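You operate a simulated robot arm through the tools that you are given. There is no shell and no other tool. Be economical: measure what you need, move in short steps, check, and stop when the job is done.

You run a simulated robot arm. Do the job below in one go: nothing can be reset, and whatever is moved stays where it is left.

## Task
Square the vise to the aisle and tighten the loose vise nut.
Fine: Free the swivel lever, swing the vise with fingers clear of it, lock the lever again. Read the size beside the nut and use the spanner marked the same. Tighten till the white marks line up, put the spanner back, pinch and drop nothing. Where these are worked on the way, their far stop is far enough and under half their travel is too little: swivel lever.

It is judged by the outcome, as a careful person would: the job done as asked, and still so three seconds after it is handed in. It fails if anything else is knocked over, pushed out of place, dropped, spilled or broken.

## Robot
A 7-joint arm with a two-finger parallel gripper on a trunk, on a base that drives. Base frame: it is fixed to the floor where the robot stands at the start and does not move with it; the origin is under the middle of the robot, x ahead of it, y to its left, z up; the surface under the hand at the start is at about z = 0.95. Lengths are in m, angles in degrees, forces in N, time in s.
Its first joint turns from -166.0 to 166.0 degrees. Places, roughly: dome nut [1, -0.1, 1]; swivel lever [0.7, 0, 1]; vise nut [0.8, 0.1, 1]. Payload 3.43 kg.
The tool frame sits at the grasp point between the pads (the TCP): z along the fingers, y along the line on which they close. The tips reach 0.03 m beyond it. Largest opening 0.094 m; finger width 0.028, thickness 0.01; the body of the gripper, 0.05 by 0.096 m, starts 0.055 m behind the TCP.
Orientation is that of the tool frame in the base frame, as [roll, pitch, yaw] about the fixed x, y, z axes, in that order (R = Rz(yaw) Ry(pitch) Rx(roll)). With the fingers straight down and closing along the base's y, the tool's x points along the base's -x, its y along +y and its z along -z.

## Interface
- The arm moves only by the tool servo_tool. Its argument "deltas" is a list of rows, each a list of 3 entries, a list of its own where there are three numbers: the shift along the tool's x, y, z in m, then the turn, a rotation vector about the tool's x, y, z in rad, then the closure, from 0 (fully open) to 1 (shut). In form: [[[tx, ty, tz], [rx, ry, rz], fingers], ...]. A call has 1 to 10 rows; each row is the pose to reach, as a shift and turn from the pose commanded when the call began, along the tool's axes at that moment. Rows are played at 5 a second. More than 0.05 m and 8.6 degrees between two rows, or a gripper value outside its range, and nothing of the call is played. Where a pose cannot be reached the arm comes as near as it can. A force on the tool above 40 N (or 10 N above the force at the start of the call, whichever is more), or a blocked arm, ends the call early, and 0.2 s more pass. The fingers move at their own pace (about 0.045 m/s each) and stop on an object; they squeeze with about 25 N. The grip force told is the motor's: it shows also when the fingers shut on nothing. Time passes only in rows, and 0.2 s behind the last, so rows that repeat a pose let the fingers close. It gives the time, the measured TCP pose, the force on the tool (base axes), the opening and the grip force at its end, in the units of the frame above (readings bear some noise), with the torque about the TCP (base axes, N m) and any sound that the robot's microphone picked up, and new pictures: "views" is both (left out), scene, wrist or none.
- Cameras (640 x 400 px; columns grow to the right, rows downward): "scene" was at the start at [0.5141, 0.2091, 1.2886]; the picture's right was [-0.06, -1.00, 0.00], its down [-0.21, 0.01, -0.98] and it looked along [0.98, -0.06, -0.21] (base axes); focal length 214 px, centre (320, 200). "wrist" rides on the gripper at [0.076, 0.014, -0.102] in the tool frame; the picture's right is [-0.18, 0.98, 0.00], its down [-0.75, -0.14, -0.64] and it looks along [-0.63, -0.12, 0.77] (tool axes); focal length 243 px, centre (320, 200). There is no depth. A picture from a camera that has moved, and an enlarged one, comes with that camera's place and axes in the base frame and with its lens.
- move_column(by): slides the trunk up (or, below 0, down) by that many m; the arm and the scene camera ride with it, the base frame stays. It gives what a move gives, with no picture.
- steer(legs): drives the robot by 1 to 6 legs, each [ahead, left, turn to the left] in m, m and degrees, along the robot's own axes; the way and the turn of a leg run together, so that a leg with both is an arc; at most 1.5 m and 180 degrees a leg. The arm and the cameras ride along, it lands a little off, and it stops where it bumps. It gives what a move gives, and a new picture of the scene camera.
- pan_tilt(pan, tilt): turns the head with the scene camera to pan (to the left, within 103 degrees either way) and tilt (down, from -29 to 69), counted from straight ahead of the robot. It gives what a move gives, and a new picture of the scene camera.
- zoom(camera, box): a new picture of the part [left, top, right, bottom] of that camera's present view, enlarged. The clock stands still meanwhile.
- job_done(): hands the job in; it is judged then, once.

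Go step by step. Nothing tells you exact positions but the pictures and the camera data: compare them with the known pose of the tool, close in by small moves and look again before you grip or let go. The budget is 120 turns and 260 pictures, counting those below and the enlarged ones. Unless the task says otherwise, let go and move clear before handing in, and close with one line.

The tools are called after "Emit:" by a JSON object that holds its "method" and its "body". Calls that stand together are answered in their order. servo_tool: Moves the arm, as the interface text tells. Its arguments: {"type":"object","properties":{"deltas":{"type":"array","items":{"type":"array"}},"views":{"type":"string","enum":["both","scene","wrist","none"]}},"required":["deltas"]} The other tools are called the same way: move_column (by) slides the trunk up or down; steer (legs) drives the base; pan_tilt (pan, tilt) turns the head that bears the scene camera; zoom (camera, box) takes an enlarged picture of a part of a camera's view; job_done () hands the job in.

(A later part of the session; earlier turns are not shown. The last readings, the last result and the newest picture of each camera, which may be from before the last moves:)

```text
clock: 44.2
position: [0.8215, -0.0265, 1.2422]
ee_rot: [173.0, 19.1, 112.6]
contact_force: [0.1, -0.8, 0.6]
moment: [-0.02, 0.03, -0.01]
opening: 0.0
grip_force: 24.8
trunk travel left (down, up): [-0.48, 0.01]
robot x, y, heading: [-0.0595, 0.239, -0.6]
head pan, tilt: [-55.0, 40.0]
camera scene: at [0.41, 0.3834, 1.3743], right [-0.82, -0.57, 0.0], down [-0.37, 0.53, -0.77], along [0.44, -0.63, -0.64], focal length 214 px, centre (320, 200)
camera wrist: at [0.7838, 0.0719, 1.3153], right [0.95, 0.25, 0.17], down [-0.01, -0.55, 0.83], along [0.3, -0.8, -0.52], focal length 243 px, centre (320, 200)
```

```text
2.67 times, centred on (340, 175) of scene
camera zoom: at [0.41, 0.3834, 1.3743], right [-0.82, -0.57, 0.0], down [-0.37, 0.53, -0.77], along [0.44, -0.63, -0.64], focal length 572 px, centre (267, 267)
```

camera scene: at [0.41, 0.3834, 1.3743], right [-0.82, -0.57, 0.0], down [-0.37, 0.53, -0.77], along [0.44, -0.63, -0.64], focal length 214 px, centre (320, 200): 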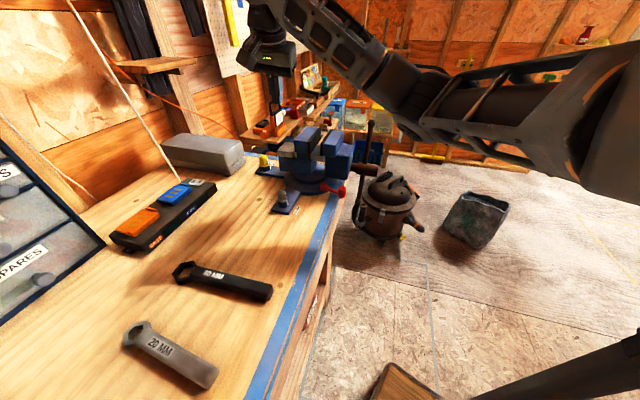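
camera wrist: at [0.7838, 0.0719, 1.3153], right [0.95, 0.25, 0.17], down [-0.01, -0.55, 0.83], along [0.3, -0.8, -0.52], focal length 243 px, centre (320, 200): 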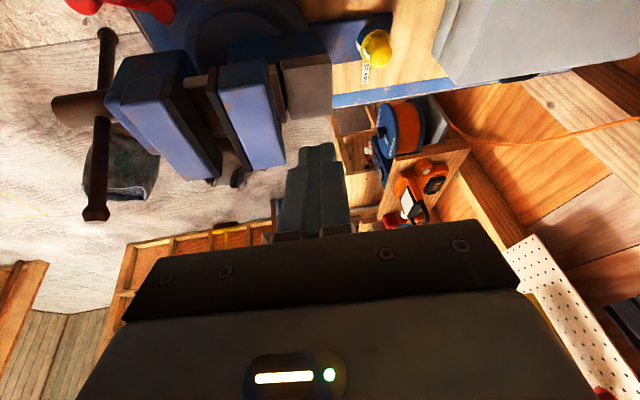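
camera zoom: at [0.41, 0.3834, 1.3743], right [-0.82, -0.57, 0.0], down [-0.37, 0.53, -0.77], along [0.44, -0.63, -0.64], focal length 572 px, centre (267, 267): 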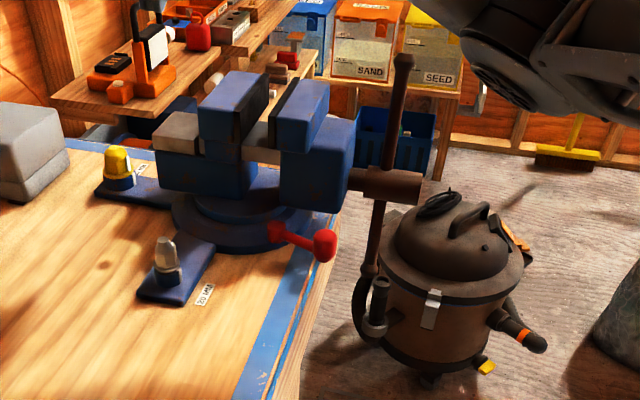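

The vise stayed this time, so the earlier slip-back was the arm catching the bar. Now I'll measure its angle against the bench edge.

Emit:
{"method": "zoom", "body": {"camera": "scene", "box": [270, 110, 390, 210]}}

Emit:
{"method": "zoom", "body": {"camera": "wrist", "box": [40, 0, 460, 230]}}

```text
4.00 times, centred on (330, 160) of scene
camera zoom: at [0.41, 0.3834, 1.3743], right [-0.82, -0.57, 0.0], down [-0.37, 0.53, -0.77], along [0.44, -0.63, -0.64], focal length 858 px, centre (280, 360)
```

zoom: 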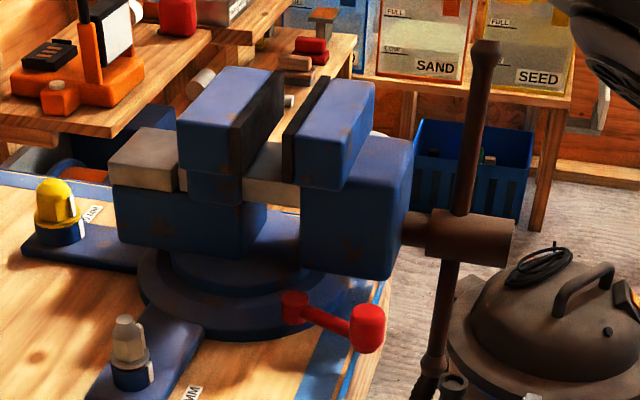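

```text
1.52 times, centred on (250, 115) of wrist
camera zoom: at [0.7838, 0.0719, 1.3153], right [0.95, 0.25, 0.17], down [-0.01, -0.55, 0.83], along [0.3, -0.8, -0.52], focal length 370 px, centre (427, 330)
```

zoom: 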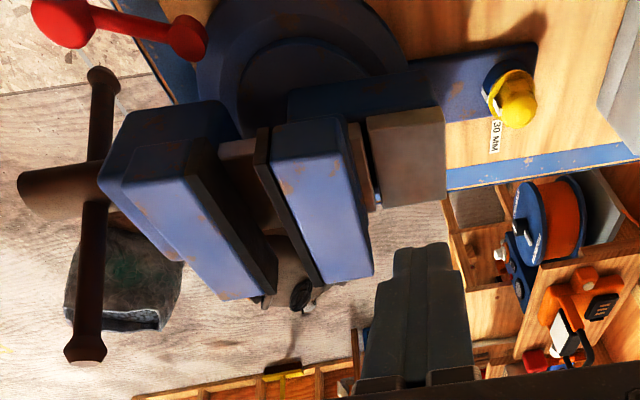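

The jaws are within about 2° of square, the vise stopped firmly there both times, and it stays put. Next I'll bring the hand round to the aisle side with a tilted approach, to swing the lever back to its locked position.

Emit:
{"method": "servo_tool", "body": {"deltas": [[[0.017, -0.032, -0.02], [-0.015, 0.012, -0.1], 1], [[0.034, -0.064, -0.035], [-0.03, 0.025, -0.2], 0.8], [[0.051, -0.096, -0.05], [-0.045, 0.037, -0.3], 0.5], [[0.068, -0.128, -0.06], [-0.06, 0.05, -0.4], 0.5], [[0.085, -0.16, -0.07], [-0.075, 0.062, -0.5], 0.5], [[0.103, -0.192, -0.081], [-0.09, 0.075, -0.6125], 0.5], [[0.103, -0.192, -0.081], [-0.09, 0.075, -0.6125], 0.5]], "views": "none"}}

```text
clock: 45.8
position: [0.5899, 0.0055, 1.2608]
ee_rot: [179.8, 17.0, 149.9]
contact_force: [0.0, 0.5, -0.6]
moment: [0.03, -0.01, 0.01]
opening: 0.047
grip_force: 0.0
trunk travel left (down, up): [-0.48, 0.01]
robot x, y, heading: [-0.0609, 0.2397, -0.3]
head pan, tilt: [-55.0, 40.0]
```

Emit:
{"method": "servo_tool", "body": {"deltas": [[[0.007, -0.007, 0.041], [0, -0.1, 0], 0.5], [[0.014, -0.014, 0.082], [0, -0.2, 0], 0.5], [[0.021, -0.021, 0.123], [0, -0.3, 0], 0.5], [[0.029, -0.028, 0.164], [0, -0.4, 0], 0.5], [[0.0368, -0.0348, 0.205], [0, -0.4, 0], 0.5], [[0.0368, -0.0348, 0.205], [0, -0.4, 0], 0.5]]}}

Emit:
{"method": "zoom", "body": {"camera": "scene", "box": [270, 110, 390, 210]}}

```text
clock: 47.2
position: [0.5923, -0.0375, 1.0539]
ee_rot: [179.7, 40.0, 149.7]
contact_force: [0.3, 0.0, 0.8]
moment: [-0.02, 0.02, 0.0]
opening: 0.0472
grip_force: 0.1
trunk travel left (down, up): [-0.48, 0.01]
robot x, y, heading: [-0.0576, 0.2427, -0.1]
head pan, tilt: [-55.0, 40.0]
camera scene: at [0.4101, 0.3836, 1.3743], right [-0.82, -0.57, 0.0], down [-0.37, 0.53, -0.77], along [0.44, -0.63, -0.64], focal length 214 px, centre (320, 200)
camera wrist: at [0.4918, 0.0356, 1.084], right [0.61, 0.78, 0.12], down [0.07, -0.21, 0.98], along [0.79, -0.59, -0.18], focal length 243 px, centre (320, 200)
```

scene: 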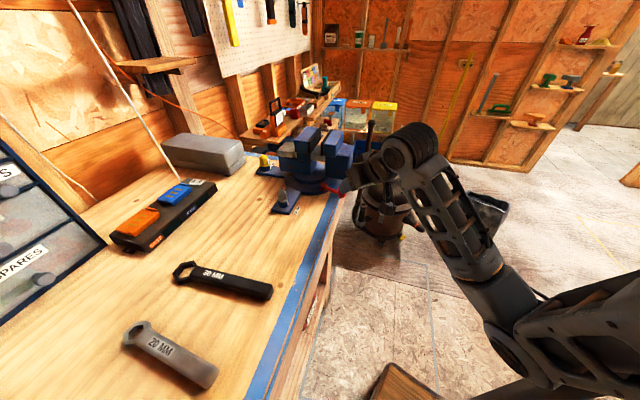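
wrist: 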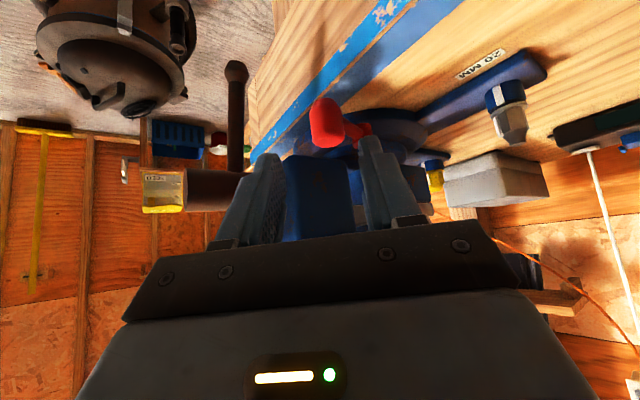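

```text
4.00 times, centred on (330, 160) of scene
camera zoom: at [0.4101, 0.3836, 1.3743], right [-0.82, -0.57, 0.0], down [-0.37, 0.53, -0.77], along [0.44, -0.63, -0.64], focal length 858 px, centre (280, 360)
```

zoom: 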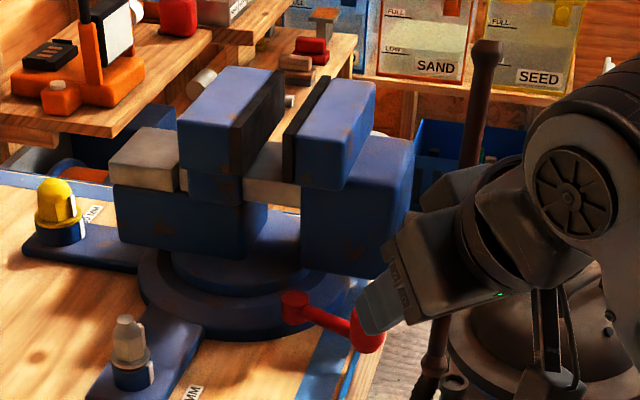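

Emit:
{"method": "servo_tool", "body": {"deltas": [[[0, 0, 0.03], [0, 0, 0], 0.5], [[0, 0, 0.06], [0, 0, 0], 0.5], [[0, 0, 0.085], [0, 0, 0], 0.5]]}}

Emit:
{"method": "zoom", "body": {"camera": "wrist", "box": [200, 60, 440, 210]}}

Emit:
{"method": "zoom", "body": {"camera": "scene", "box": [270, 110, 390, 210]}}

```text
clock: 48.0
position: [0.6438, -0.0637, 0.9901]
ee_rot: [179.6, 39.9, 149.6]
contact_force: [1.2, 2.5, -2.2]
moment: [0.04, 0.08, 0.09]
opening: 0.0482
grip_force: 1.1
trunk travel left (down, up): [-0.48, 0.01]
robot x, y, heading: [-0.0599, 0.2413, -0.2]
head pan, tilt: [-55.0, 40.0]
camera scene: at [0.41, 0.3834, 1.3743], right [-0.82, -0.57, 0.0], down [-0.37, 0.53, -0.77], along [0.44, -0.63, -0.64], focal length 214 px, centre (320, 200)
camera wrist: at [0.5437, 0.0108, 1.0204], right [0.61, 0.78, 0.12], down [0.07, -0.21, 0.98], along [0.79, -0.59, -0.18], focal length 243 px, centre (320, 200)
```

scene: 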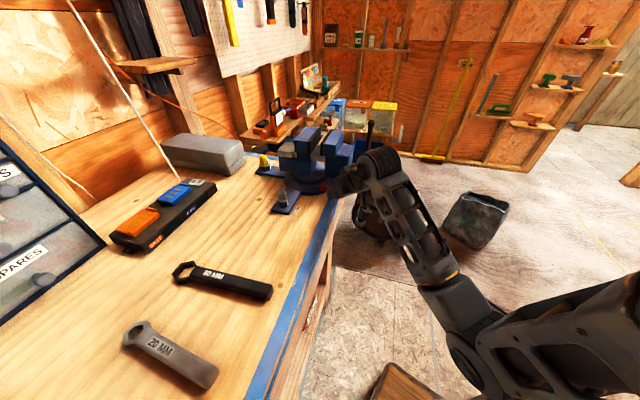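
wrist: 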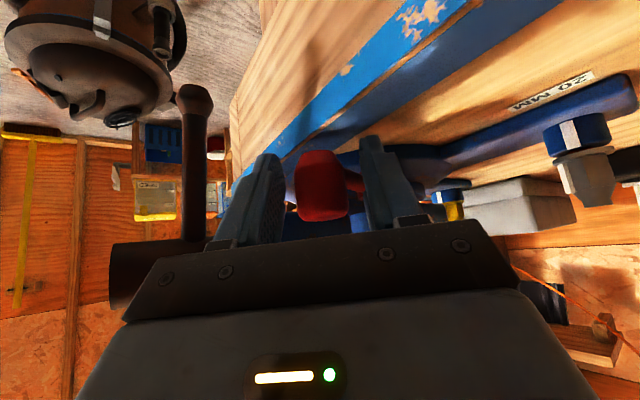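

```text
2.67 times, centred on (320, 135) of wrist
camera zoom: at [0.5437, 0.0108, 1.0204], right [0.61, 0.78, 0.12], down [0.07, -0.21, 0.98], along [0.79, -0.59, -0.18], focal length 647 px, centre (320, 373)
```

zoom: 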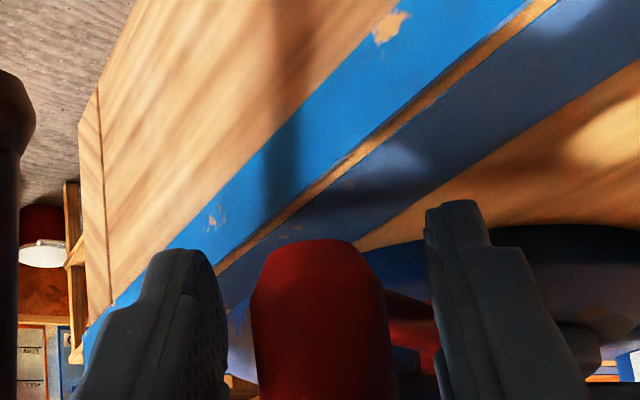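

```text
4.00 times, centred on (330, 160) of scene
camera zoom: at [0.41, 0.3834, 1.3743], right [-0.82, -0.57, 0.0], down [-0.37, 0.53, -0.77], along [0.44, -0.63, -0.64], focal length 858 px, centre (280, 360)
```

zoom: 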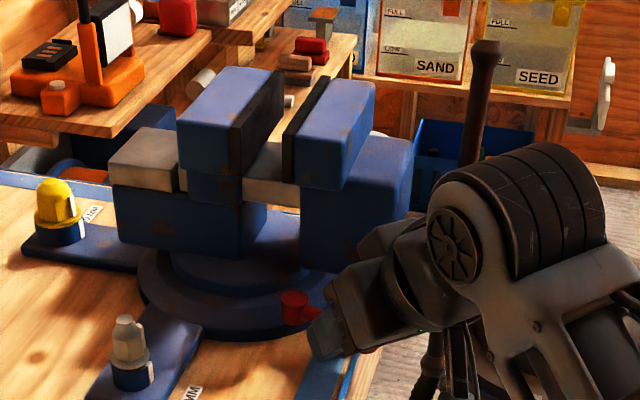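

Emit:
{"method": "servo_tool", "body": {"deltas": [[[0.002, 0.006, -0.0016], [0.03, 0, 0.038], 0.5], [[0.0038, 0.0136, -0.0032], [0.064, 0, 0.077], 0.5], [[0.0061, 0.0248, -0.0051], [0.128, 0, 0.154], 0.5], [[0.0069, 0.0375, -0.0058], [0.193, 0, 0.23], 0.5], [[0.0061, 0.0492, -0.0051], [0.257, 0, 0.306], 0.5]]}}

Emit:
{"method": "zoom", "body": {"camera": "scene", "box": [270, 110, 390, 210]}}

```text
clock: 49.2
position: [0.6616, -0.0187, 0.9904]
ee_rot: [179.7, 39.9, 126.7]
contact_force: [-0.2, -0.3, -0.5]
moment: [0.0, 0.01, 0.04]
opening: 0.047
grip_force: 0.0
trunk travel left (down, up): [-0.48, 0.01]
robot x, y, heading: [-0.0602, 0.2446, -0.4]
head pan, tilt: [-55.0, 40.0]
camera scene: at [0.41, 0.3834, 1.3743], right [-0.82, -0.57, 0.0], down [-0.37, 0.53, -0.77], along [0.44, -0.63, -0.64], focal length 214 px, centre (320, 200)
camera wrist: at [0.5986, 0.0892, 1.0208], right [0.87, 0.48, 0.12], down [-0.02, -0.22, 0.98], along [0.49, -0.85, -0.18], focal length 243 px, centre (320, 200)
```

scene: 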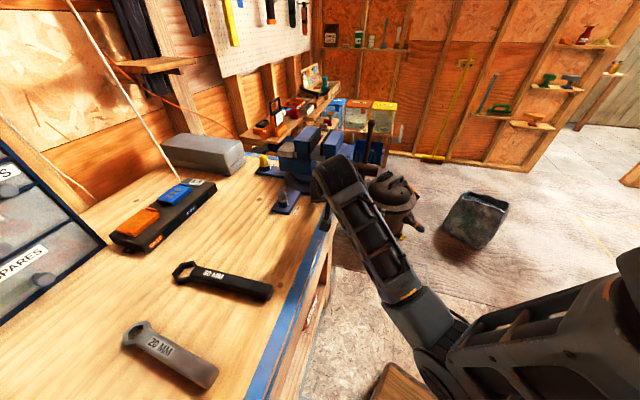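
wrist: 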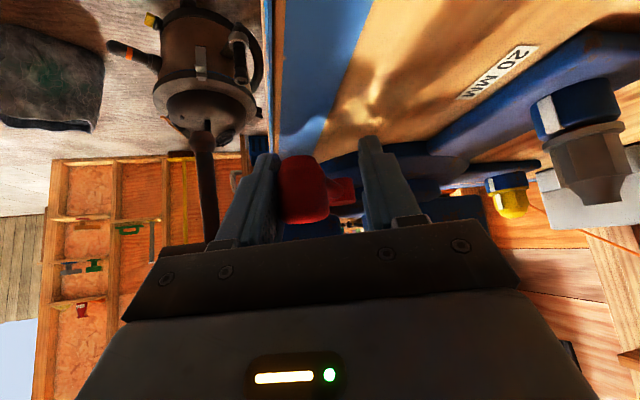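

```text
4.00 times, centred on (330, 160) of scene
camera zoom: at [0.41, 0.3834, 1.3743], right [-0.82, -0.57, 0.0], down [-0.37, 0.53, -0.77], along [0.44, -0.63, -0.64], focal length 858 px, centre (280, 360)
```

zoom: 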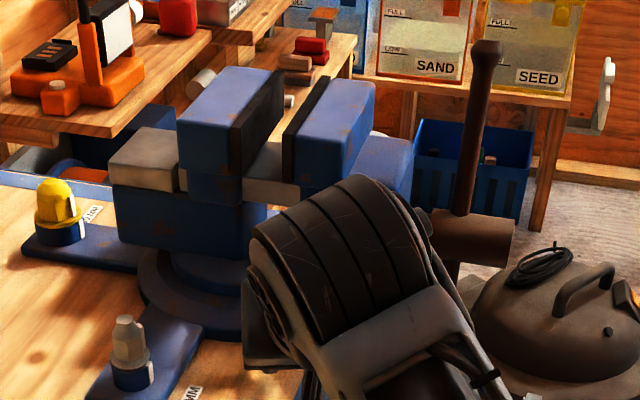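

Emit:
{"method": "servo_tool", "body": {"deltas": [[[0.0007, 0.006, -0.0005], [0.03, 0, 0.038], 0.5], [[0.0013, 0.0115, -0.0011], [0.064, 0, 0.077], 0.5], [[0.001, 0.0232, -0.0008], [0.128, 0, 0.154], 0.5], [[-0.0003, 0.03, 0.0003], [0.16, 0, 0.19], 0.5], [[-0.001, 0.0358, 0.0009], [0.193, 0, 0.23], 0.5], [[-0.0033, 0.0434, 0.0028], [0.193, 0, 0.23], 0.5]]}}

Emit:
{"method": "zoom", "body": {"camera": "wrist", "box": [200, 60, 440, 210]}}

```text
clock: 50.6
position: [0.6972, 0.0041, 0.9889]
ee_rot: [179.8, 39.8, 109.3]
contact_force: [-12.2, -1.1, 1.6]
moment: [0.07, -0.15, -0.08]
opening: 0.0536
grip_force: 6.1
trunk travel left (down, up): [-0.48, 0.01]
robot x, y, heading: [-0.0614, 0.2391, -0.6]
head pan, tilt: [-55.0, 40.0]
camera scene: at [0.4096, 0.3834, 1.3745], right [-0.82, -0.57, 0.0], down [-0.37, 0.53, -0.77], along [0.44, -0.63, -0.64], focal length 214 px, centre (320, 200)
camera wrist: at [0.6694, 0.1255, 1.0197], right [0.97, 0.2, 0.12], down [-0.08, -0.21, 0.98], along [0.22, -0.96, -0.19], focal length 243 px, centre (320, 200)
```

scene: 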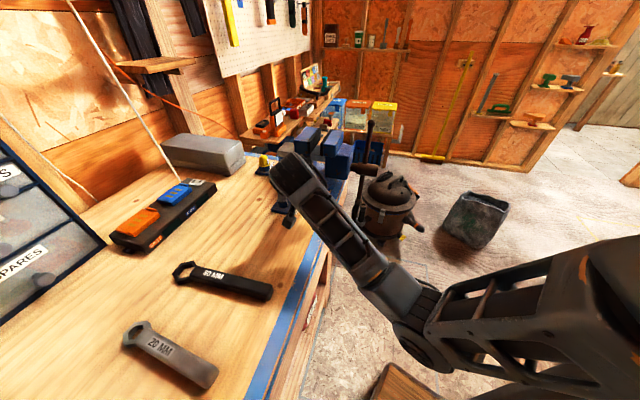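
wrist: 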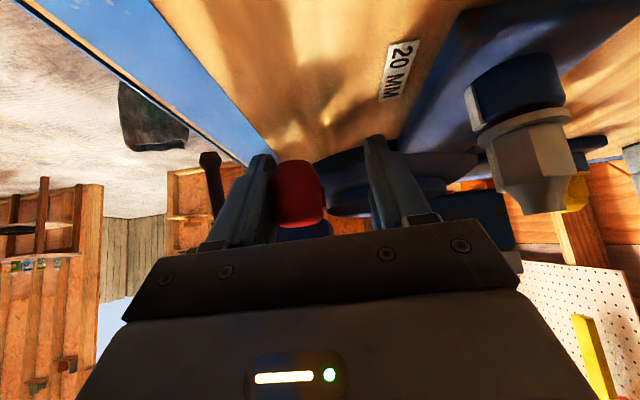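

```text
2.67 times, centred on (320, 135) of wrist
camera zoom: at [0.6694, 0.1255, 1.0197], right [0.97, 0.2, 0.12], down [-0.08, -0.21, 0.98], along [0.22, -0.96, -0.19], focal length 647 px, centre (320, 373)
```

zoom: 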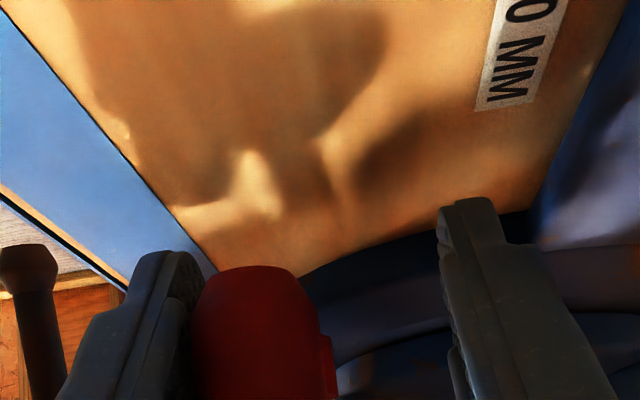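

The finger is loading against the lever's locked stop. I'll release it and withdraw.

Emit:
{"method": "servo_tool", "body": {"deltas": [[[0, -0.006, 0], [0, 0, 0], 0.45], [[0, -0.006, -0.03], [0, 0, 0], 0.45], [[0, -0.006, -0.07], [0, 0, 0], 0.45], [[0, -0.006, -0.11], [0, 0, 0], 0.45], [[-0.02, -0.006, -0.15], [0, 0.1, 0], 0.3], [[-0.04, 0, -0.18], [0, 0.2, 0], 0.2], [[-0.07, 0.01, -0.21], [0, 0.3, 0], 0.2], [[-0.1, 0.02, -0.24], [0, 0.4, 0], 0.2]]}}

Emit:
{"method": "zoom", "body": {"camera": "scene", "box": [270, 110, 390, 210]}}

Emit:
{"method": "zoom", "body": {"camera": "scene", "box": [100, 240, 300, 400]}}

```text
clock: 52.4
position: [0.692, 0.0844, 1.2377]
ee_rot: [179.9, 16.7, 109.8]
contact_force: [-0.1, -0.1, -0.4]
moment: [-0.05, 0.01, 0.01]
opening: 0.0751
grip_force: 0.2
trunk travel left (down, up): [-0.48, 0.01]
robot x, y, heading: [-0.0599, 0.2418, -0.4]
head pan, tilt: [-55.0, 40.0]
camera scene: at [0.4099, 0.3844, 1.374], right [-0.82, -0.57, 0.0], down [-0.37, 0.53, -0.77], along [0.44, -0.63, -0.64], focal length 214 px, centre (320, 200)
camera wrist: at [0.6703, 0.1843, 1.3154], right [0.98, 0.17, 0.05], down [0.05, -0.55, 0.83], along [0.17, -0.82, -0.55], focal length 243 px, centre (320, 200)
```

scene: 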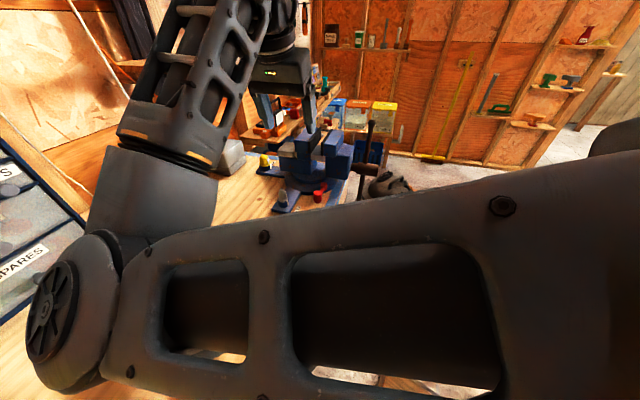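
wrist: 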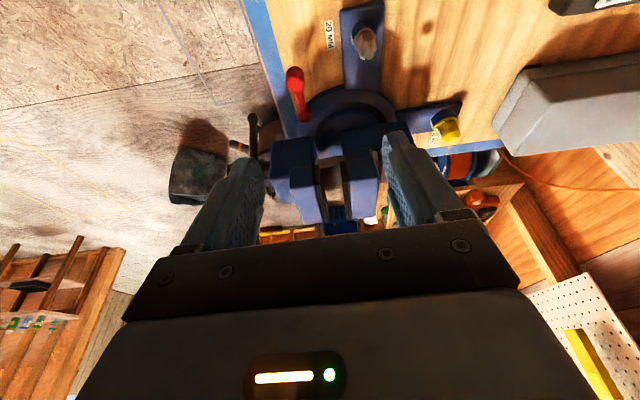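

```text
4.00 times, centred on (330, 160) of scene
camera zoom: at [0.4099, 0.3844, 1.374], right [-0.82, -0.57, 0.0], down [-0.37, 0.53, -0.77], along [0.44, -0.63, -0.64], focal length 858 px, centre (280, 360)
```

zoom: 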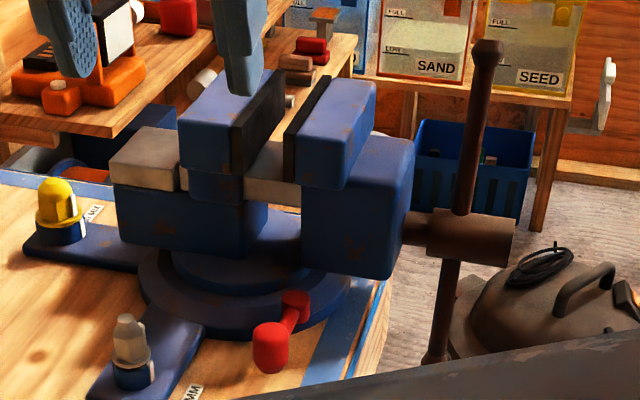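

```text
2.50 times, centred on (200, 320) of scene
camera zoom: at [0.4099, 0.3844, 1.374], right [-0.82, -0.57, 0.0], down [-0.37, 0.53, -0.77], along [0.44, -0.63, -0.64], focal length 536 px, centre (620, -100)
```

zoom: 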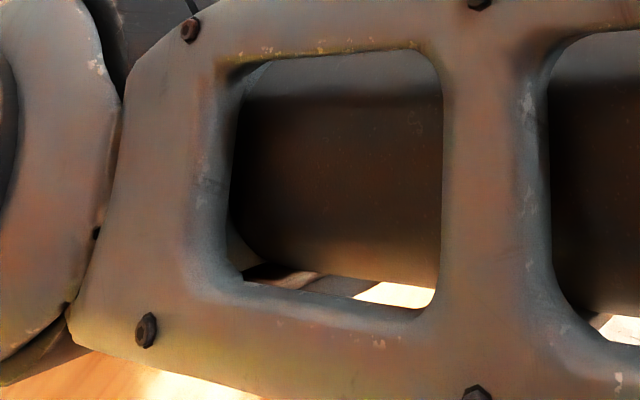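

Lever is back in the locked position and the vise is unchanged. I'll take an enlarged wrist view for a more exact squareness check.

Emit:
{"method": "zoom", "body": {"camera": "wrist", "box": [230, 0, 500, 230]}}

```text
1.74 times, centred on (365, 115) of wrist
camera zoom: at [0.6703, 0.1843, 1.3154], right [0.98, 0.17, 0.05], down [0.05, -0.55, 0.83], along [0.17, -0.82, -0.55], focal length 422 px, centre (242, 348)
```

zoom: 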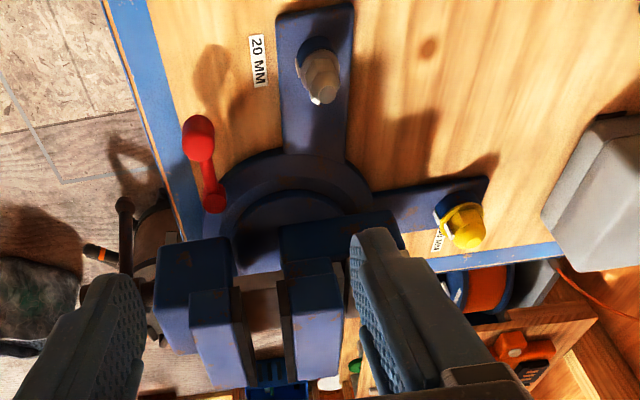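

The vise is square within my measuring error and locked. Next I go over to the 20 MM spanner and look at it closely.

Emit:
{"method": "servo_tool", "body": {"deltas": [[[0.043, 0.006, -0.008], [0, 0.036, 0], 0.2], [[0.087, 0.012, -0.016], [0, 0.072, 0], 0.2], [[0.13, 0.019, -0.023], [0, 0.109, 0], 0.2], [[0.173, 0.025, -0.031], [0, 0.145, 0], 0.2], [[0.217, 0.031, -0.039], [0, 0.181, 0], 0.2], [[0.26, 0.037, -0.046], [0, 0.217, 0], 0.2], [[0.303, 0.043, -0.054], [0, 0.254, 0], 0.2], [[0.347, 0.0495, -0.062], [0, 0.29, 0], 0.2], [[0.347, 0.0495, -0.062], [0, 0.29, 0], 0.2]], "views": "none"}}

Emit:
{"method": "servo_tool", "body": {"deltas": [[[0, 0, 0], [0, 0, -0.145], 0.2], [[0, 0, 0], [0, 0, -0.29], 0.2], [[0, 0, 0], [0, 0, -0.435], 0.2], [[0, 0, 0], [0, 0, -0.58], 0.2], [[0, 0, 0], [0, 0, -0.725], 0.2], [[0, 0, 0], [0, 0, -0.87], 0.2], [[0, 0, 0], [0, 0, -1.015], 0.2], [[0, 0, 0], [0, 0, -1.16], 0.2], [[0, 0, 0], [0, 0, -1.305], 0.2], [[0, 0, 0], [0, 0, -1.43], 0.2]]}}

```text
clock: 53.5
position: [0.6506, 0.1722, 1.2143]
ee_rot: [-179.3, 9.3, 97.9]
contact_force: [-0.3, 0.1, -0.4]
moment: [0.0, 0.01, -0.01]
opening: 0.0753
grip_force: 0.0
trunk travel left (down, up): [-0.48, 0.01]
robot x, y, heading: [-0.0612, 0.2423, -0.4]
head pan, tilt: [-55.0, 40.0]
stopped in row 5: the arm was blocked; the commanded pose is now the measured one
```

```text
clock: 55.7
position: [0.6496, 0.172, 1.2125]
ee_rot: [-170.7, 0.4, 180.0]
contact_force: [0.0, 0.0, -0.1]
moment: [0.0, 0.0, 0.02]
opening: 0.0749
grip_force: 0.0
trunk travel left (down, up): [-0.48, 0.01]
robot x, y, heading: [-0.0614, 0.2461, -0.3]
head pan, tilt: [-55.0, 40.0]
camera scene: at [0.4102, 0.3835, 1.3742], right [-0.82, -0.57, 0.0], down [-0.37, 0.53, -0.77], along [0.44, -0.63, -0.64], focal length 214 px, centre (320, 200)
camera wrist: at [0.5726, 0.2011, 1.3133], right [0.19, 0.97, -0.16], down [0.75, -0.04, 0.66], along [0.64, -0.24, -0.73], focal length 243 px, centre (320, 200)
```

scene: 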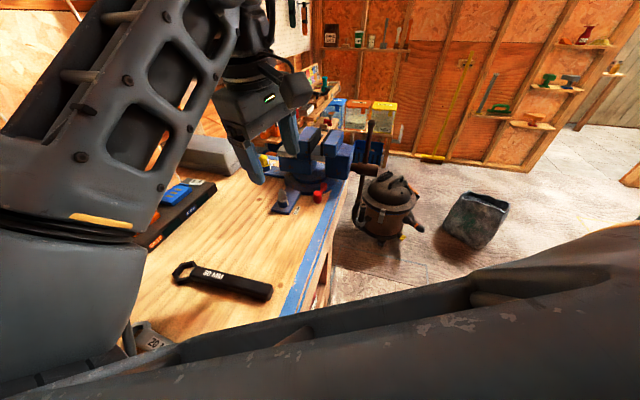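
wrist: 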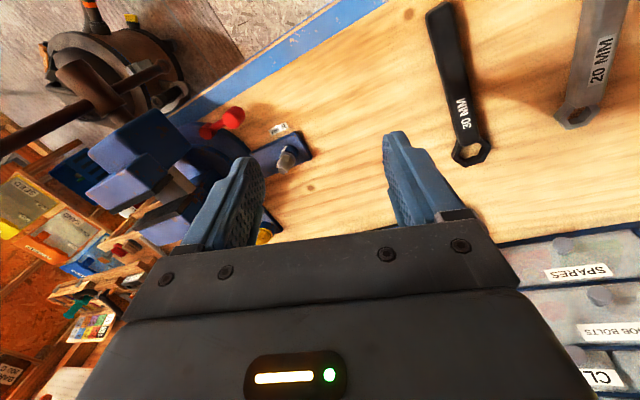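

Emit:
{"method": "pan_tilt", "body": {"pan": 20, "tilt": 45}}

```text
clock: 57.2
position: [0.6495, 0.1713, 1.2125]
ee_rot: [-170.8, 0.5, 179.8]
contact_force: [-0.4, -0.3, 0.3]
moment: [0.02, 0.04, 0.03]
opening: 0.0753
grip_force: 0.0
trunk travel left (down, up): [-0.48, 0.01]
robot x, y, heading: [-0.0594, 0.2429, -0.5]
head pan, tilt: [20.0, 45.0]
camera scene: at [0.4385, 0.4807, 1.367], right [0.34, -0.94, 0.0], down [-0.67, -0.24, -0.71], along [0.67, 0.24, -0.71], focal length 214 px, centre (320, 200)
```

scene: 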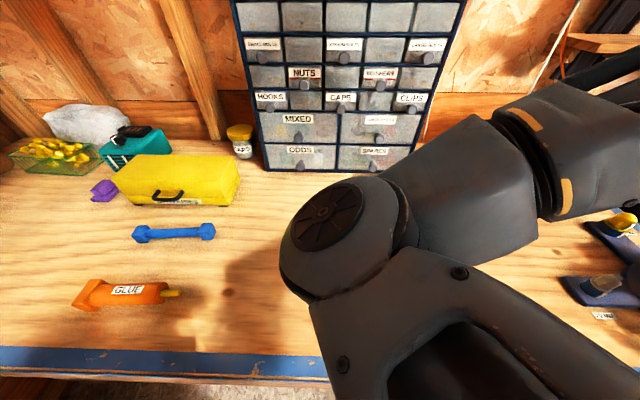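

The elbow has come round to the left and is limited by the head boom. Nothing was touched. I'll turn the base left so the spanner lies straight ahead.

Emit:
{"method": "steer", "body": {"legs": [[-0.02, 0, 0], [0, 0, 22]]}}

Emit:
{"method": "zoom", "body": {"camera": "wrist", "box": [0, 0, 640, 400]}}

```text
clock: 58.2
position: [0.6301, 0.1692, 1.2137]
ee_rot: [-170.8, 0.5, 179.8]
contact_force: [0.8, -0.5, 0.8]
moment: [-0.01, 0.01, 0.03]
opening: 0.0754
grip_force: 0.1
trunk travel left (down, up): [-0.48, 0.01]
robot x, y, heading: [-0.0814, 0.239, -0.4]
head pan, tilt: [20.0, 45.0]
stopped in leg 2: the robot was blocked; the commanded pose is now the measured one
camera scene: at [0.419, 0.479, 1.3669], right [0.34, -0.94, 0.0], down [-0.67, -0.24, -0.71], along [0.67, 0.24, -0.71], focal length 214 px, centre (320, 200)
```

scene: 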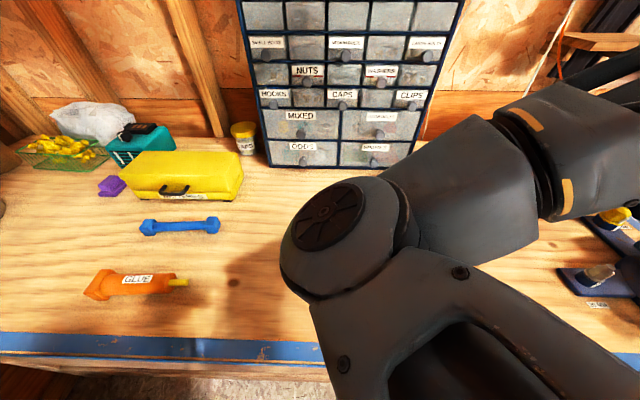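

```text
1.00 times, centred on (320, 200) of wrist (not enlarged: the box is as wide or as high as the picture)
camera zoom: at [0.5532, 0.1993, 1.3131], right [0.19, 0.97, -0.16], down [0.75, -0.04, 0.66], along [0.64, -0.24, -0.73], focal length 243 px, centre (320, 200)
```

zoom: 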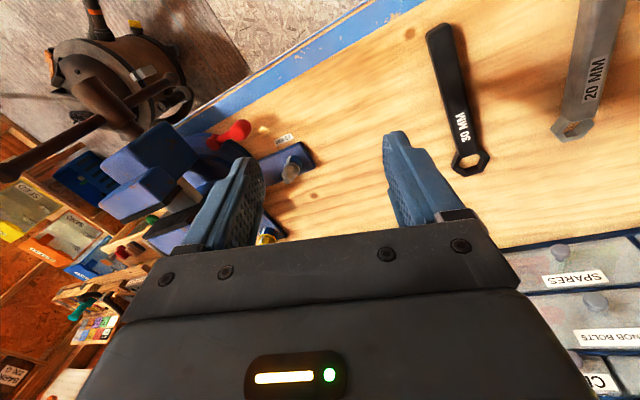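

Emit:
{"method": "steer", "body": {"legs": [[-0.14, 0, 0], [0, 0, 16]]}}

```text
clock: 60.4
position: [0.4823, 0.3709, 1.2138]
ee_rot: [-170.8, 0.5, -164.0]
contact_force: [0.6, -0.1, 0.0]
moment: [0.0, 0.03, -0.01]
opening: 0.0751
grip_force: 0.1
trunk travel left (down, up): [-0.48, 0.01]
robot x, y, heading: [-0.2194, 0.2413, 15.8]
head pan, tilt: [20.0, 45.0]
camera scene: at [0.1936, 0.6099, 1.367], right [0.59, -0.81, 0.0], down [-0.57, -0.41, -0.71], along [0.57, 0.41, -0.71], focal length 214 px, centre (320, 200)
```

scene: 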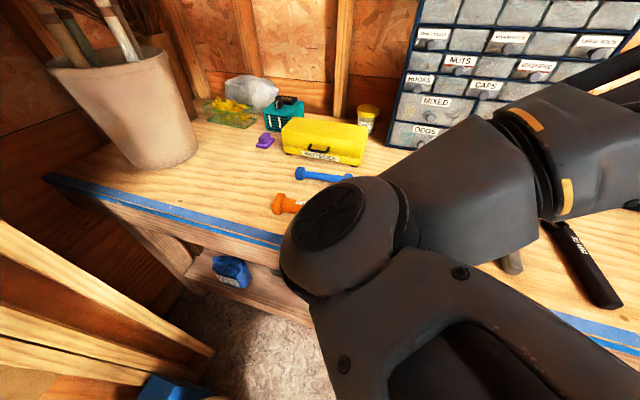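

Emit:
{"method": "steer", "body": {"legs": [[0.17, 0, 0]]}}

Emit:
{"method": "zoom", "body": {"camera": "wrist", "box": [0, 0, 640, 400]}}

```text
clock: 61.9
position: [0.6443, 0.4125, 1.2152]
ee_rot: [-170.8, 0.5, -164.2]
contact_force: [0.6, 0.2, -0.5]
moment: [0.04, 0.01, -0.01]
opening: 0.0753
grip_force: 0.0
trunk travel left (down, up): [-0.48, 0.01]
robot x, y, heading: [-0.0577, 0.2805, 15.5]
head pan, tilt: [20.0, 45.0]
camera scene: at [0.357, 0.654, 1.3671], right [0.58, -0.81, 0.0], down [-0.57, -0.41, -0.71], along [0.57, 0.41, -0.71], focal length 214 px, centre (320, 200)
```

scene: 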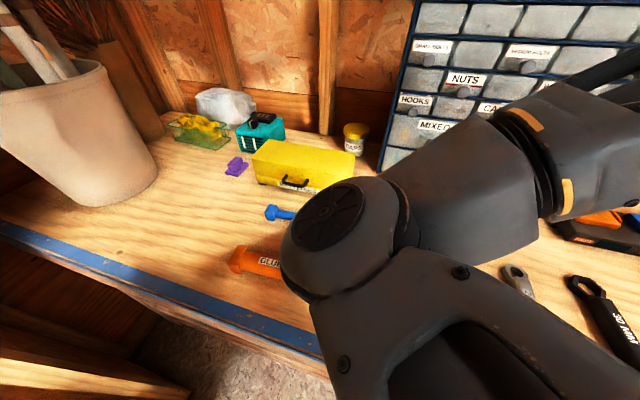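

```text
1.00 times, centred on (320, 200) of wrist (not enlarged: the box is as wide or as high as the picture)
camera zoom: at [0.5629, 0.4216, 1.3133], right [-0.09, 0.98, -0.16], down [0.73, 0.17, 0.66], along [0.68, -0.06, -0.73], focal length 243 px, centre (320, 200)
```

zoom: 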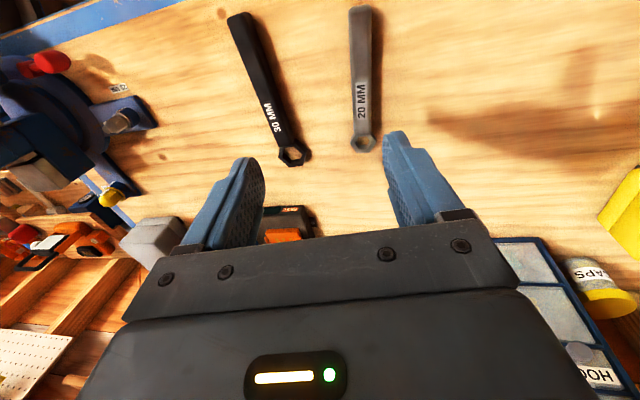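

The 20 MM spanner lies with its ring at (0.754, 0.450) and its handle end at (0.591, 0.415). I'll come down over the middle of the handle with the fingers across it.

Emit:
{"method": "servo_tool", "body": {"deltas": [[[-0.009, 0.01, 0.037], [-0.053, 0, 0.022], 0.2], [[-0.018, 0.02, 0.074], [-0.107, 0, 0.044], 0.2], [[-0.026, 0.03, 0.1116], [-0.16, 0, 0.066], 0.2], [[-0.026, 0.03, 0.1116], [-0.16, 0, 0.066], 0.2]]}}

Emit:
{"method": "zoom", "body": {"camera": "wrist", "box": [180, 0, 500, 200]}}

```text
clock: 62.9
position: [0.6661, 0.4332, 1.1004]
ee_rot: [180.0, 0.8, -168.0]
contact_force: [-0.3, -0.3, 0.1]
moment: [0.02, -0.01, 0.0]
opening: 0.0755
grip_force: 0.1
trunk travel left (down, up): [-0.48, 0.01]
robot x, y, heading: [-0.0548, 0.285, 15.5]
head pan, tilt: [20.0, 45.0]
camera scene: at [0.3572, 0.6541, 1.367], right [0.58, -0.81, 0.0], down [-0.57, -0.41, -0.71], along [0.57, 0.41, -0.71], focal length 214 px, centre (320, 200)
camera wrist: at [0.5878, 0.4297, 1.204], right [-0.02, 1.0, 0.0], down [0.76, 0.02, 0.65], along [0.65, 0.02, -0.76], focal length 243 px, centre (320, 200)
```

scene: 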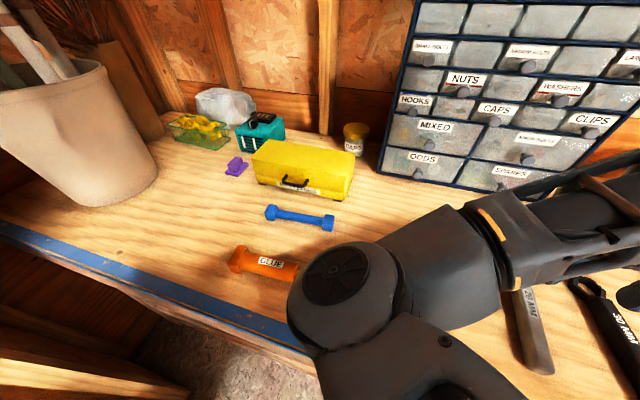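
wrist: 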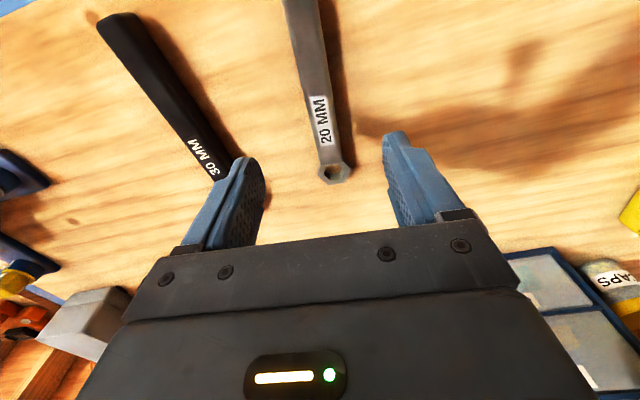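

```text
2.00 times, centred on (340, 100) of wrist
camera zoom: at [0.5878, 0.4297, 1.204], right [-0.02, 1.0, 0.0], down [0.76, 0.02, 0.65], along [0.65, 0.02, -0.76], focal length 485 px, centre (280, 400)
```

zoom: 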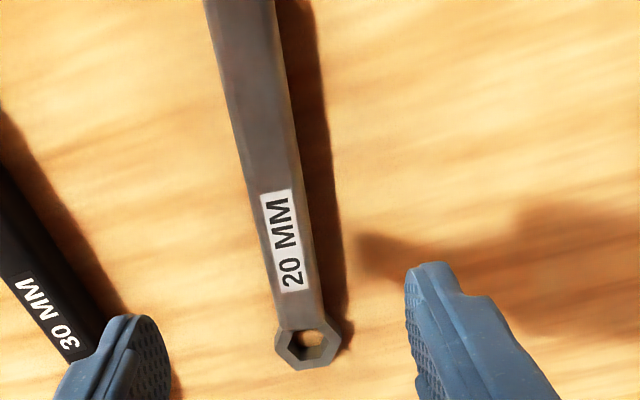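

Emit:
{"method": "servo_tool", "body": {"deltas": [[[0, -0.001, 0.04], [0, 0, 0], 0.3], [[0, -0.001, 0.08], [0, 0, 0], 0.3], [[0, -0.001, 0.1], [0, 0, 0], 0.3], [[0, -0.001, 0.11], [0, 0, 0], 0.3], [[0, -0.001, 0.115], [0, 0, 0], 0.3]], "views": "wrist"}}

Emit:
{"method": "zoom", "body": {"camera": "wrist", "box": [220, 80, 460, 230]}}

```text
clock: 64.1
position: [0.67, 0.433, 0.985]
ee_rot: [-179.9, 0.8, -168.1]
contact_force: [0.7, 0.4, -0.7]
moment: [0.0, 0.01, -0.01]
opening: 0.0659
grip_force: 0.0
trunk travel left (down, up): [-0.48, 0.01]
robot x, y, heading: [-0.0547, 0.2843, 15.8]
head pan, tilt: [20.0, 45.0]
camera wrist: at [0.5906, 0.4298, 1.0884], right [-0.02, 1.0, 0.0], down [0.76, 0.02, 0.65], along [0.65, 0.02, -0.76], focal length 243 px, centre (320, 200)
```

wrist: 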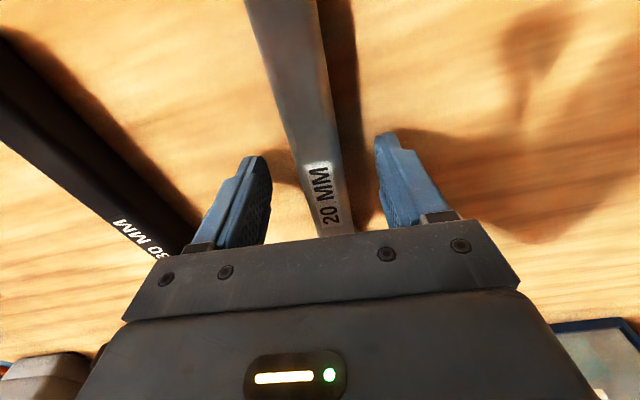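

```text
2.67 times, centred on (340, 155) of wrist
camera zoom: at [0.5906, 0.4298, 1.0884], right [-0.02, 1.0, 0.0], down [0.76, 0.02, 0.65], along [0.65, 0.02, -0.76], focal length 647 px, centre (267, 320)
```

zoom: 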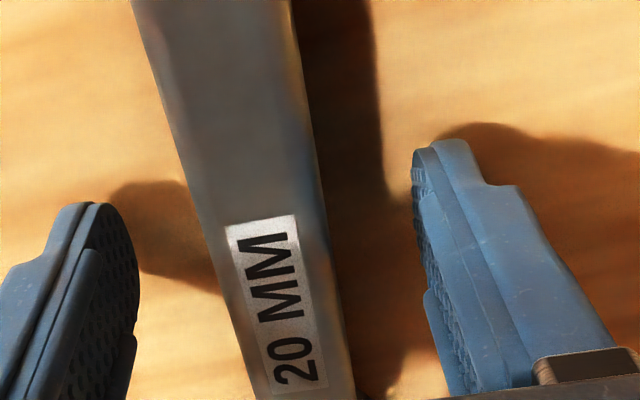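

Emit:
{"method": "servo_tool", "body": {"deltas": [[[0, 0, 0], [0, 0, 0], 0.6], [[0, 0, 0], [0, 0, 0], 0.9], [[0, 0, 0], [0, 0, 0], 1], [[0, 0, 0], [0, 0, 0], 1], [[0, 0, 0], [0, 0, 0], 1]], "views": "none"}}

Emit:
{"method": "servo_tool", "body": {"deltas": [[[0, 0, -0.01], [0, 0, 0], 1], [[0, 0, -0.03], [0, 0, 0], 1], [[0, 0, -0.06], [0, 0, 0], 1], [[0, 0, -0.1], [0, 0, 0], 1], [[0, 0, -0.13], [0, 0, 0], 1]], "views": "wrist"}}

Emit:
{"method": "pan_tilt", "body": {"pan": -35, "tilt": 35}}

```text
clock: 65.3
position: [0.6693, 0.4317, 0.9863]
ee_rot: [-180.0, 0.8, -168.0]
contact_force: [0.5, -0.3, -0.1]
moment: [-0.01, 0.02, 0.02]
opening: 0.0254
grip_force: 24.4
trunk travel left (down, up): [-0.48, 0.01]
robot x, y, heading: [-0.0571, 0.2865, 15.5]
head pan, tilt: [20.0, 45.0]
```

```text
clock: 66.5
position: [0.6679, 0.4325, 1.1162]
ee_rot: [179.9, 0.9, -168.1]
contact_force: [0.5, -0.3, -0.9]
moment: [0.01, -0.04, 0.0]
opening: 0.0252
grip_force: 25.0
trunk travel left (down, up): [-0.48, 0.01]
robot x, y, heading: [-0.056, 0.2885, 15.4]
head pan, tilt: [20.0, 45.0]
camera wrist: at [0.5896, 0.4293, 1.2177], right [-0.02, 1.0, 0.0], down [0.76, 0.02, 0.65], along [0.65, 0.02, -0.76], focal length 243 px, centre (320, 200)
```

wrist: 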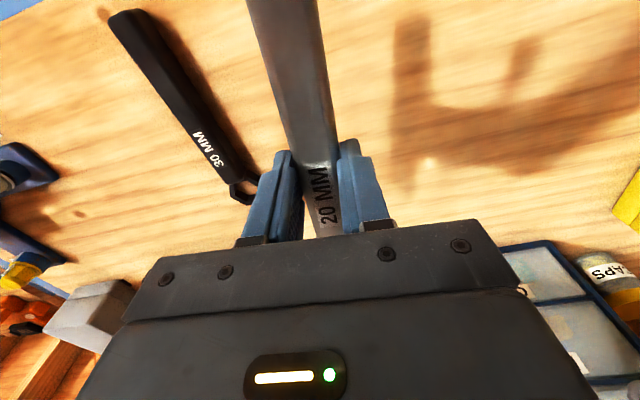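

```text
clock: 67.7
position: [0.6686, 0.4327, 1.1144]
ee_rot: [-180.0, 0.8, -168.0]
contact_force: [0.7, 0.0, -1.0]
moment: [-0.02, 0.0, 0.02]
opening: 0.0252
grip_force: 24.9
trunk travel left (down, up): [-0.48, 0.01]
robot x, y, heading: [-0.0557, 0.2821, 15.3]
head pan, tilt: [-35.0, 35.0]
camera scene: at [0.3742, 0.5776, 1.3818], right [-0.33, -0.94, 0.0], down [-0.54, 0.19, -0.82], along [0.77, -0.27, -0.57], focal length 214 px, centre (320, 200)
```

scene: 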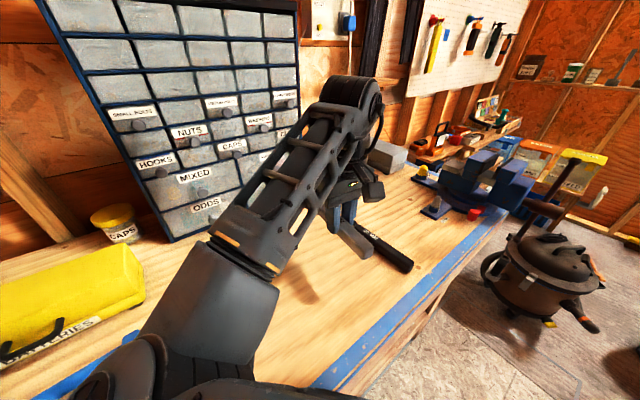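

Spanner is in hand and lifted. I'll take a close look at the nut from here.

Emit:
{"method": "zoom", "body": {"camera": "scene", "box": [405, 160, 525, 230]}}

Emit:
{"method": "zoom", "body": {"camera": "scene", "box": [418, 190, 458, 216]}}

Emit:
{"method": "zoom", "body": {"camera": "scene", "box": [320, 180, 400, 280]}}

```text
5.33 times, centred on (465, 195) of scene
camera zoom: at [0.3742, 0.5776, 1.3818], right [-0.33, -0.94, 0.0], down [-0.54, 0.19, -0.82], along [0.77, -0.27, -0.57], focal length 1144 px, centre (-453, 227)
```

zoom: 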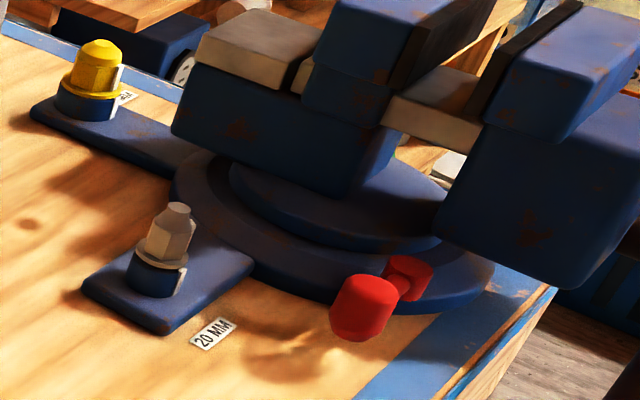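

```text
15.38 times, centred on (438, 203) of scene
camera zoom: at [0.3742, 0.5776, 1.3818], right [-0.33, -0.94, 0.0], down [-0.54, 0.19, -0.82], along [0.77, -0.27, -0.57], focal length 3300 px, centre (-1495, 154)
```

zoom: 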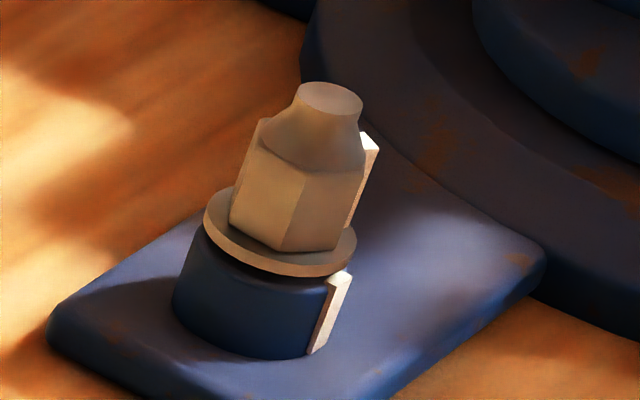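

```text
4.00 times, centred on (360, 230) of scene
camera zoom: at [0.3742, 0.5776, 1.3818], right [-0.33, -0.94, 0.0], down [-0.54, 0.19, -0.82], along [0.77, -0.27, -0.57], focal length 858 px, centre (160, 80)
```

zoom: 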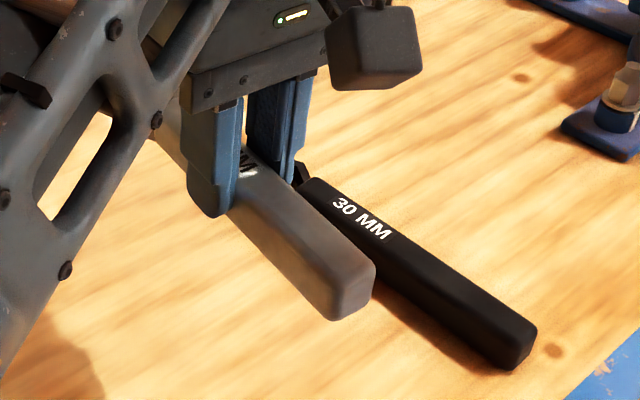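

Emit:
{"method": "zoom", "body": {"camera": "scene", "box": [428, 193, 446, 214]}}

```text
16.00 times, centred on (437, 204) of scene
camera zoom: at [0.3742, 0.5776, 1.3818], right [-0.33, -0.94, 0.0], down [-0.54, 0.19, -0.82], along [0.77, -0.27, -0.57], focal length 3432 px, centre (-1552, 144)
```

zoom: 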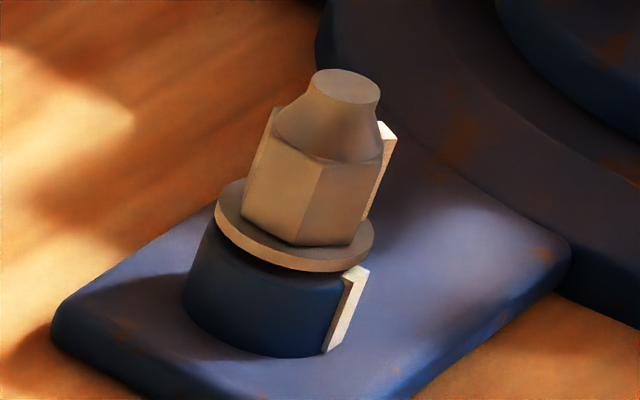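

Emit:
{"method": "servo_tool", "body": {"deltas": [[[0.0055, -0.0324, 0], [0, 0, 0.1165], 1], [[0.011, -0.0649, 0], [0, 0, 0.233], 1], [[0.0165, -0.0973, 0], [0, 0, 0.35], 1], [[0.022, -0.13, 0], [0, 0, 0.466], 1], [[0.0275, -0.162, 0], [0, 0, 0.583], 1], [[0.033, -0.195, 0], [0, 0, 0.7], 1], [[0.0385, -0.227, 0], [0, 0, 0.816], 1], [[0.044, -0.2595, 0], [0, 0, 0.932], 1], [[0.044, -0.2595, 0], [0, 0, 0.932], 1]]}}

```text
clock: 69.7
position: [0.6812, 0.1661, 1.1145]
ee_rot: [179.4, 0.5, 138.6]
contact_force: [-0.4, 0.5, -1.0]
moment: [0.03, 0.02, 0.0]
opening: 0.0256
grip_force: 24.3
trunk travel left (down, up): [-0.48, 0.01]
robot x, y, heading: [-0.0564, 0.2853, 15.5]
head pan, tilt: [-35.0, 35.0]
camera scene: at [0.3743, 0.5774, 1.3818], right [-0.33, -0.94, 0.0], down [-0.54, 0.19, -0.82], along [0.77, -0.27, -0.57], focal length 214 px, centre (320, 200)
camera wrist: at [0.6321, 0.2262, 1.2185], right [0.79, 0.61, 0.01], down [0.46, -0.61, 0.65], along [0.41, -0.5, -0.76], focal length 243 px, centre (320, 200)
```

scene: 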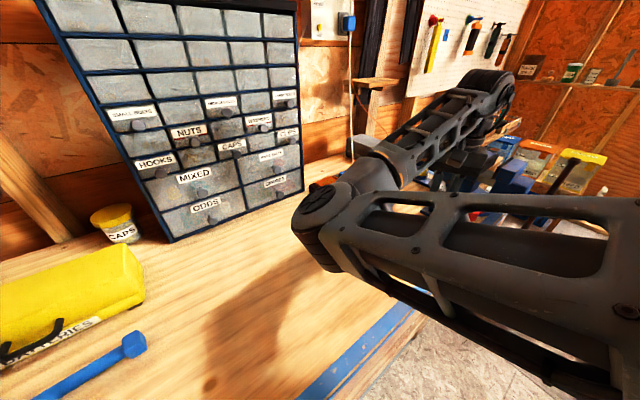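
wrist: 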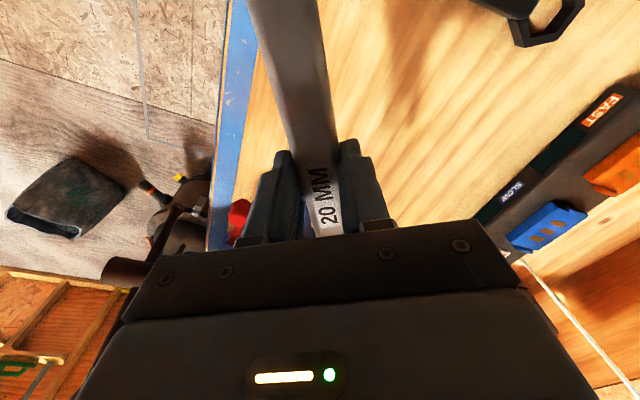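

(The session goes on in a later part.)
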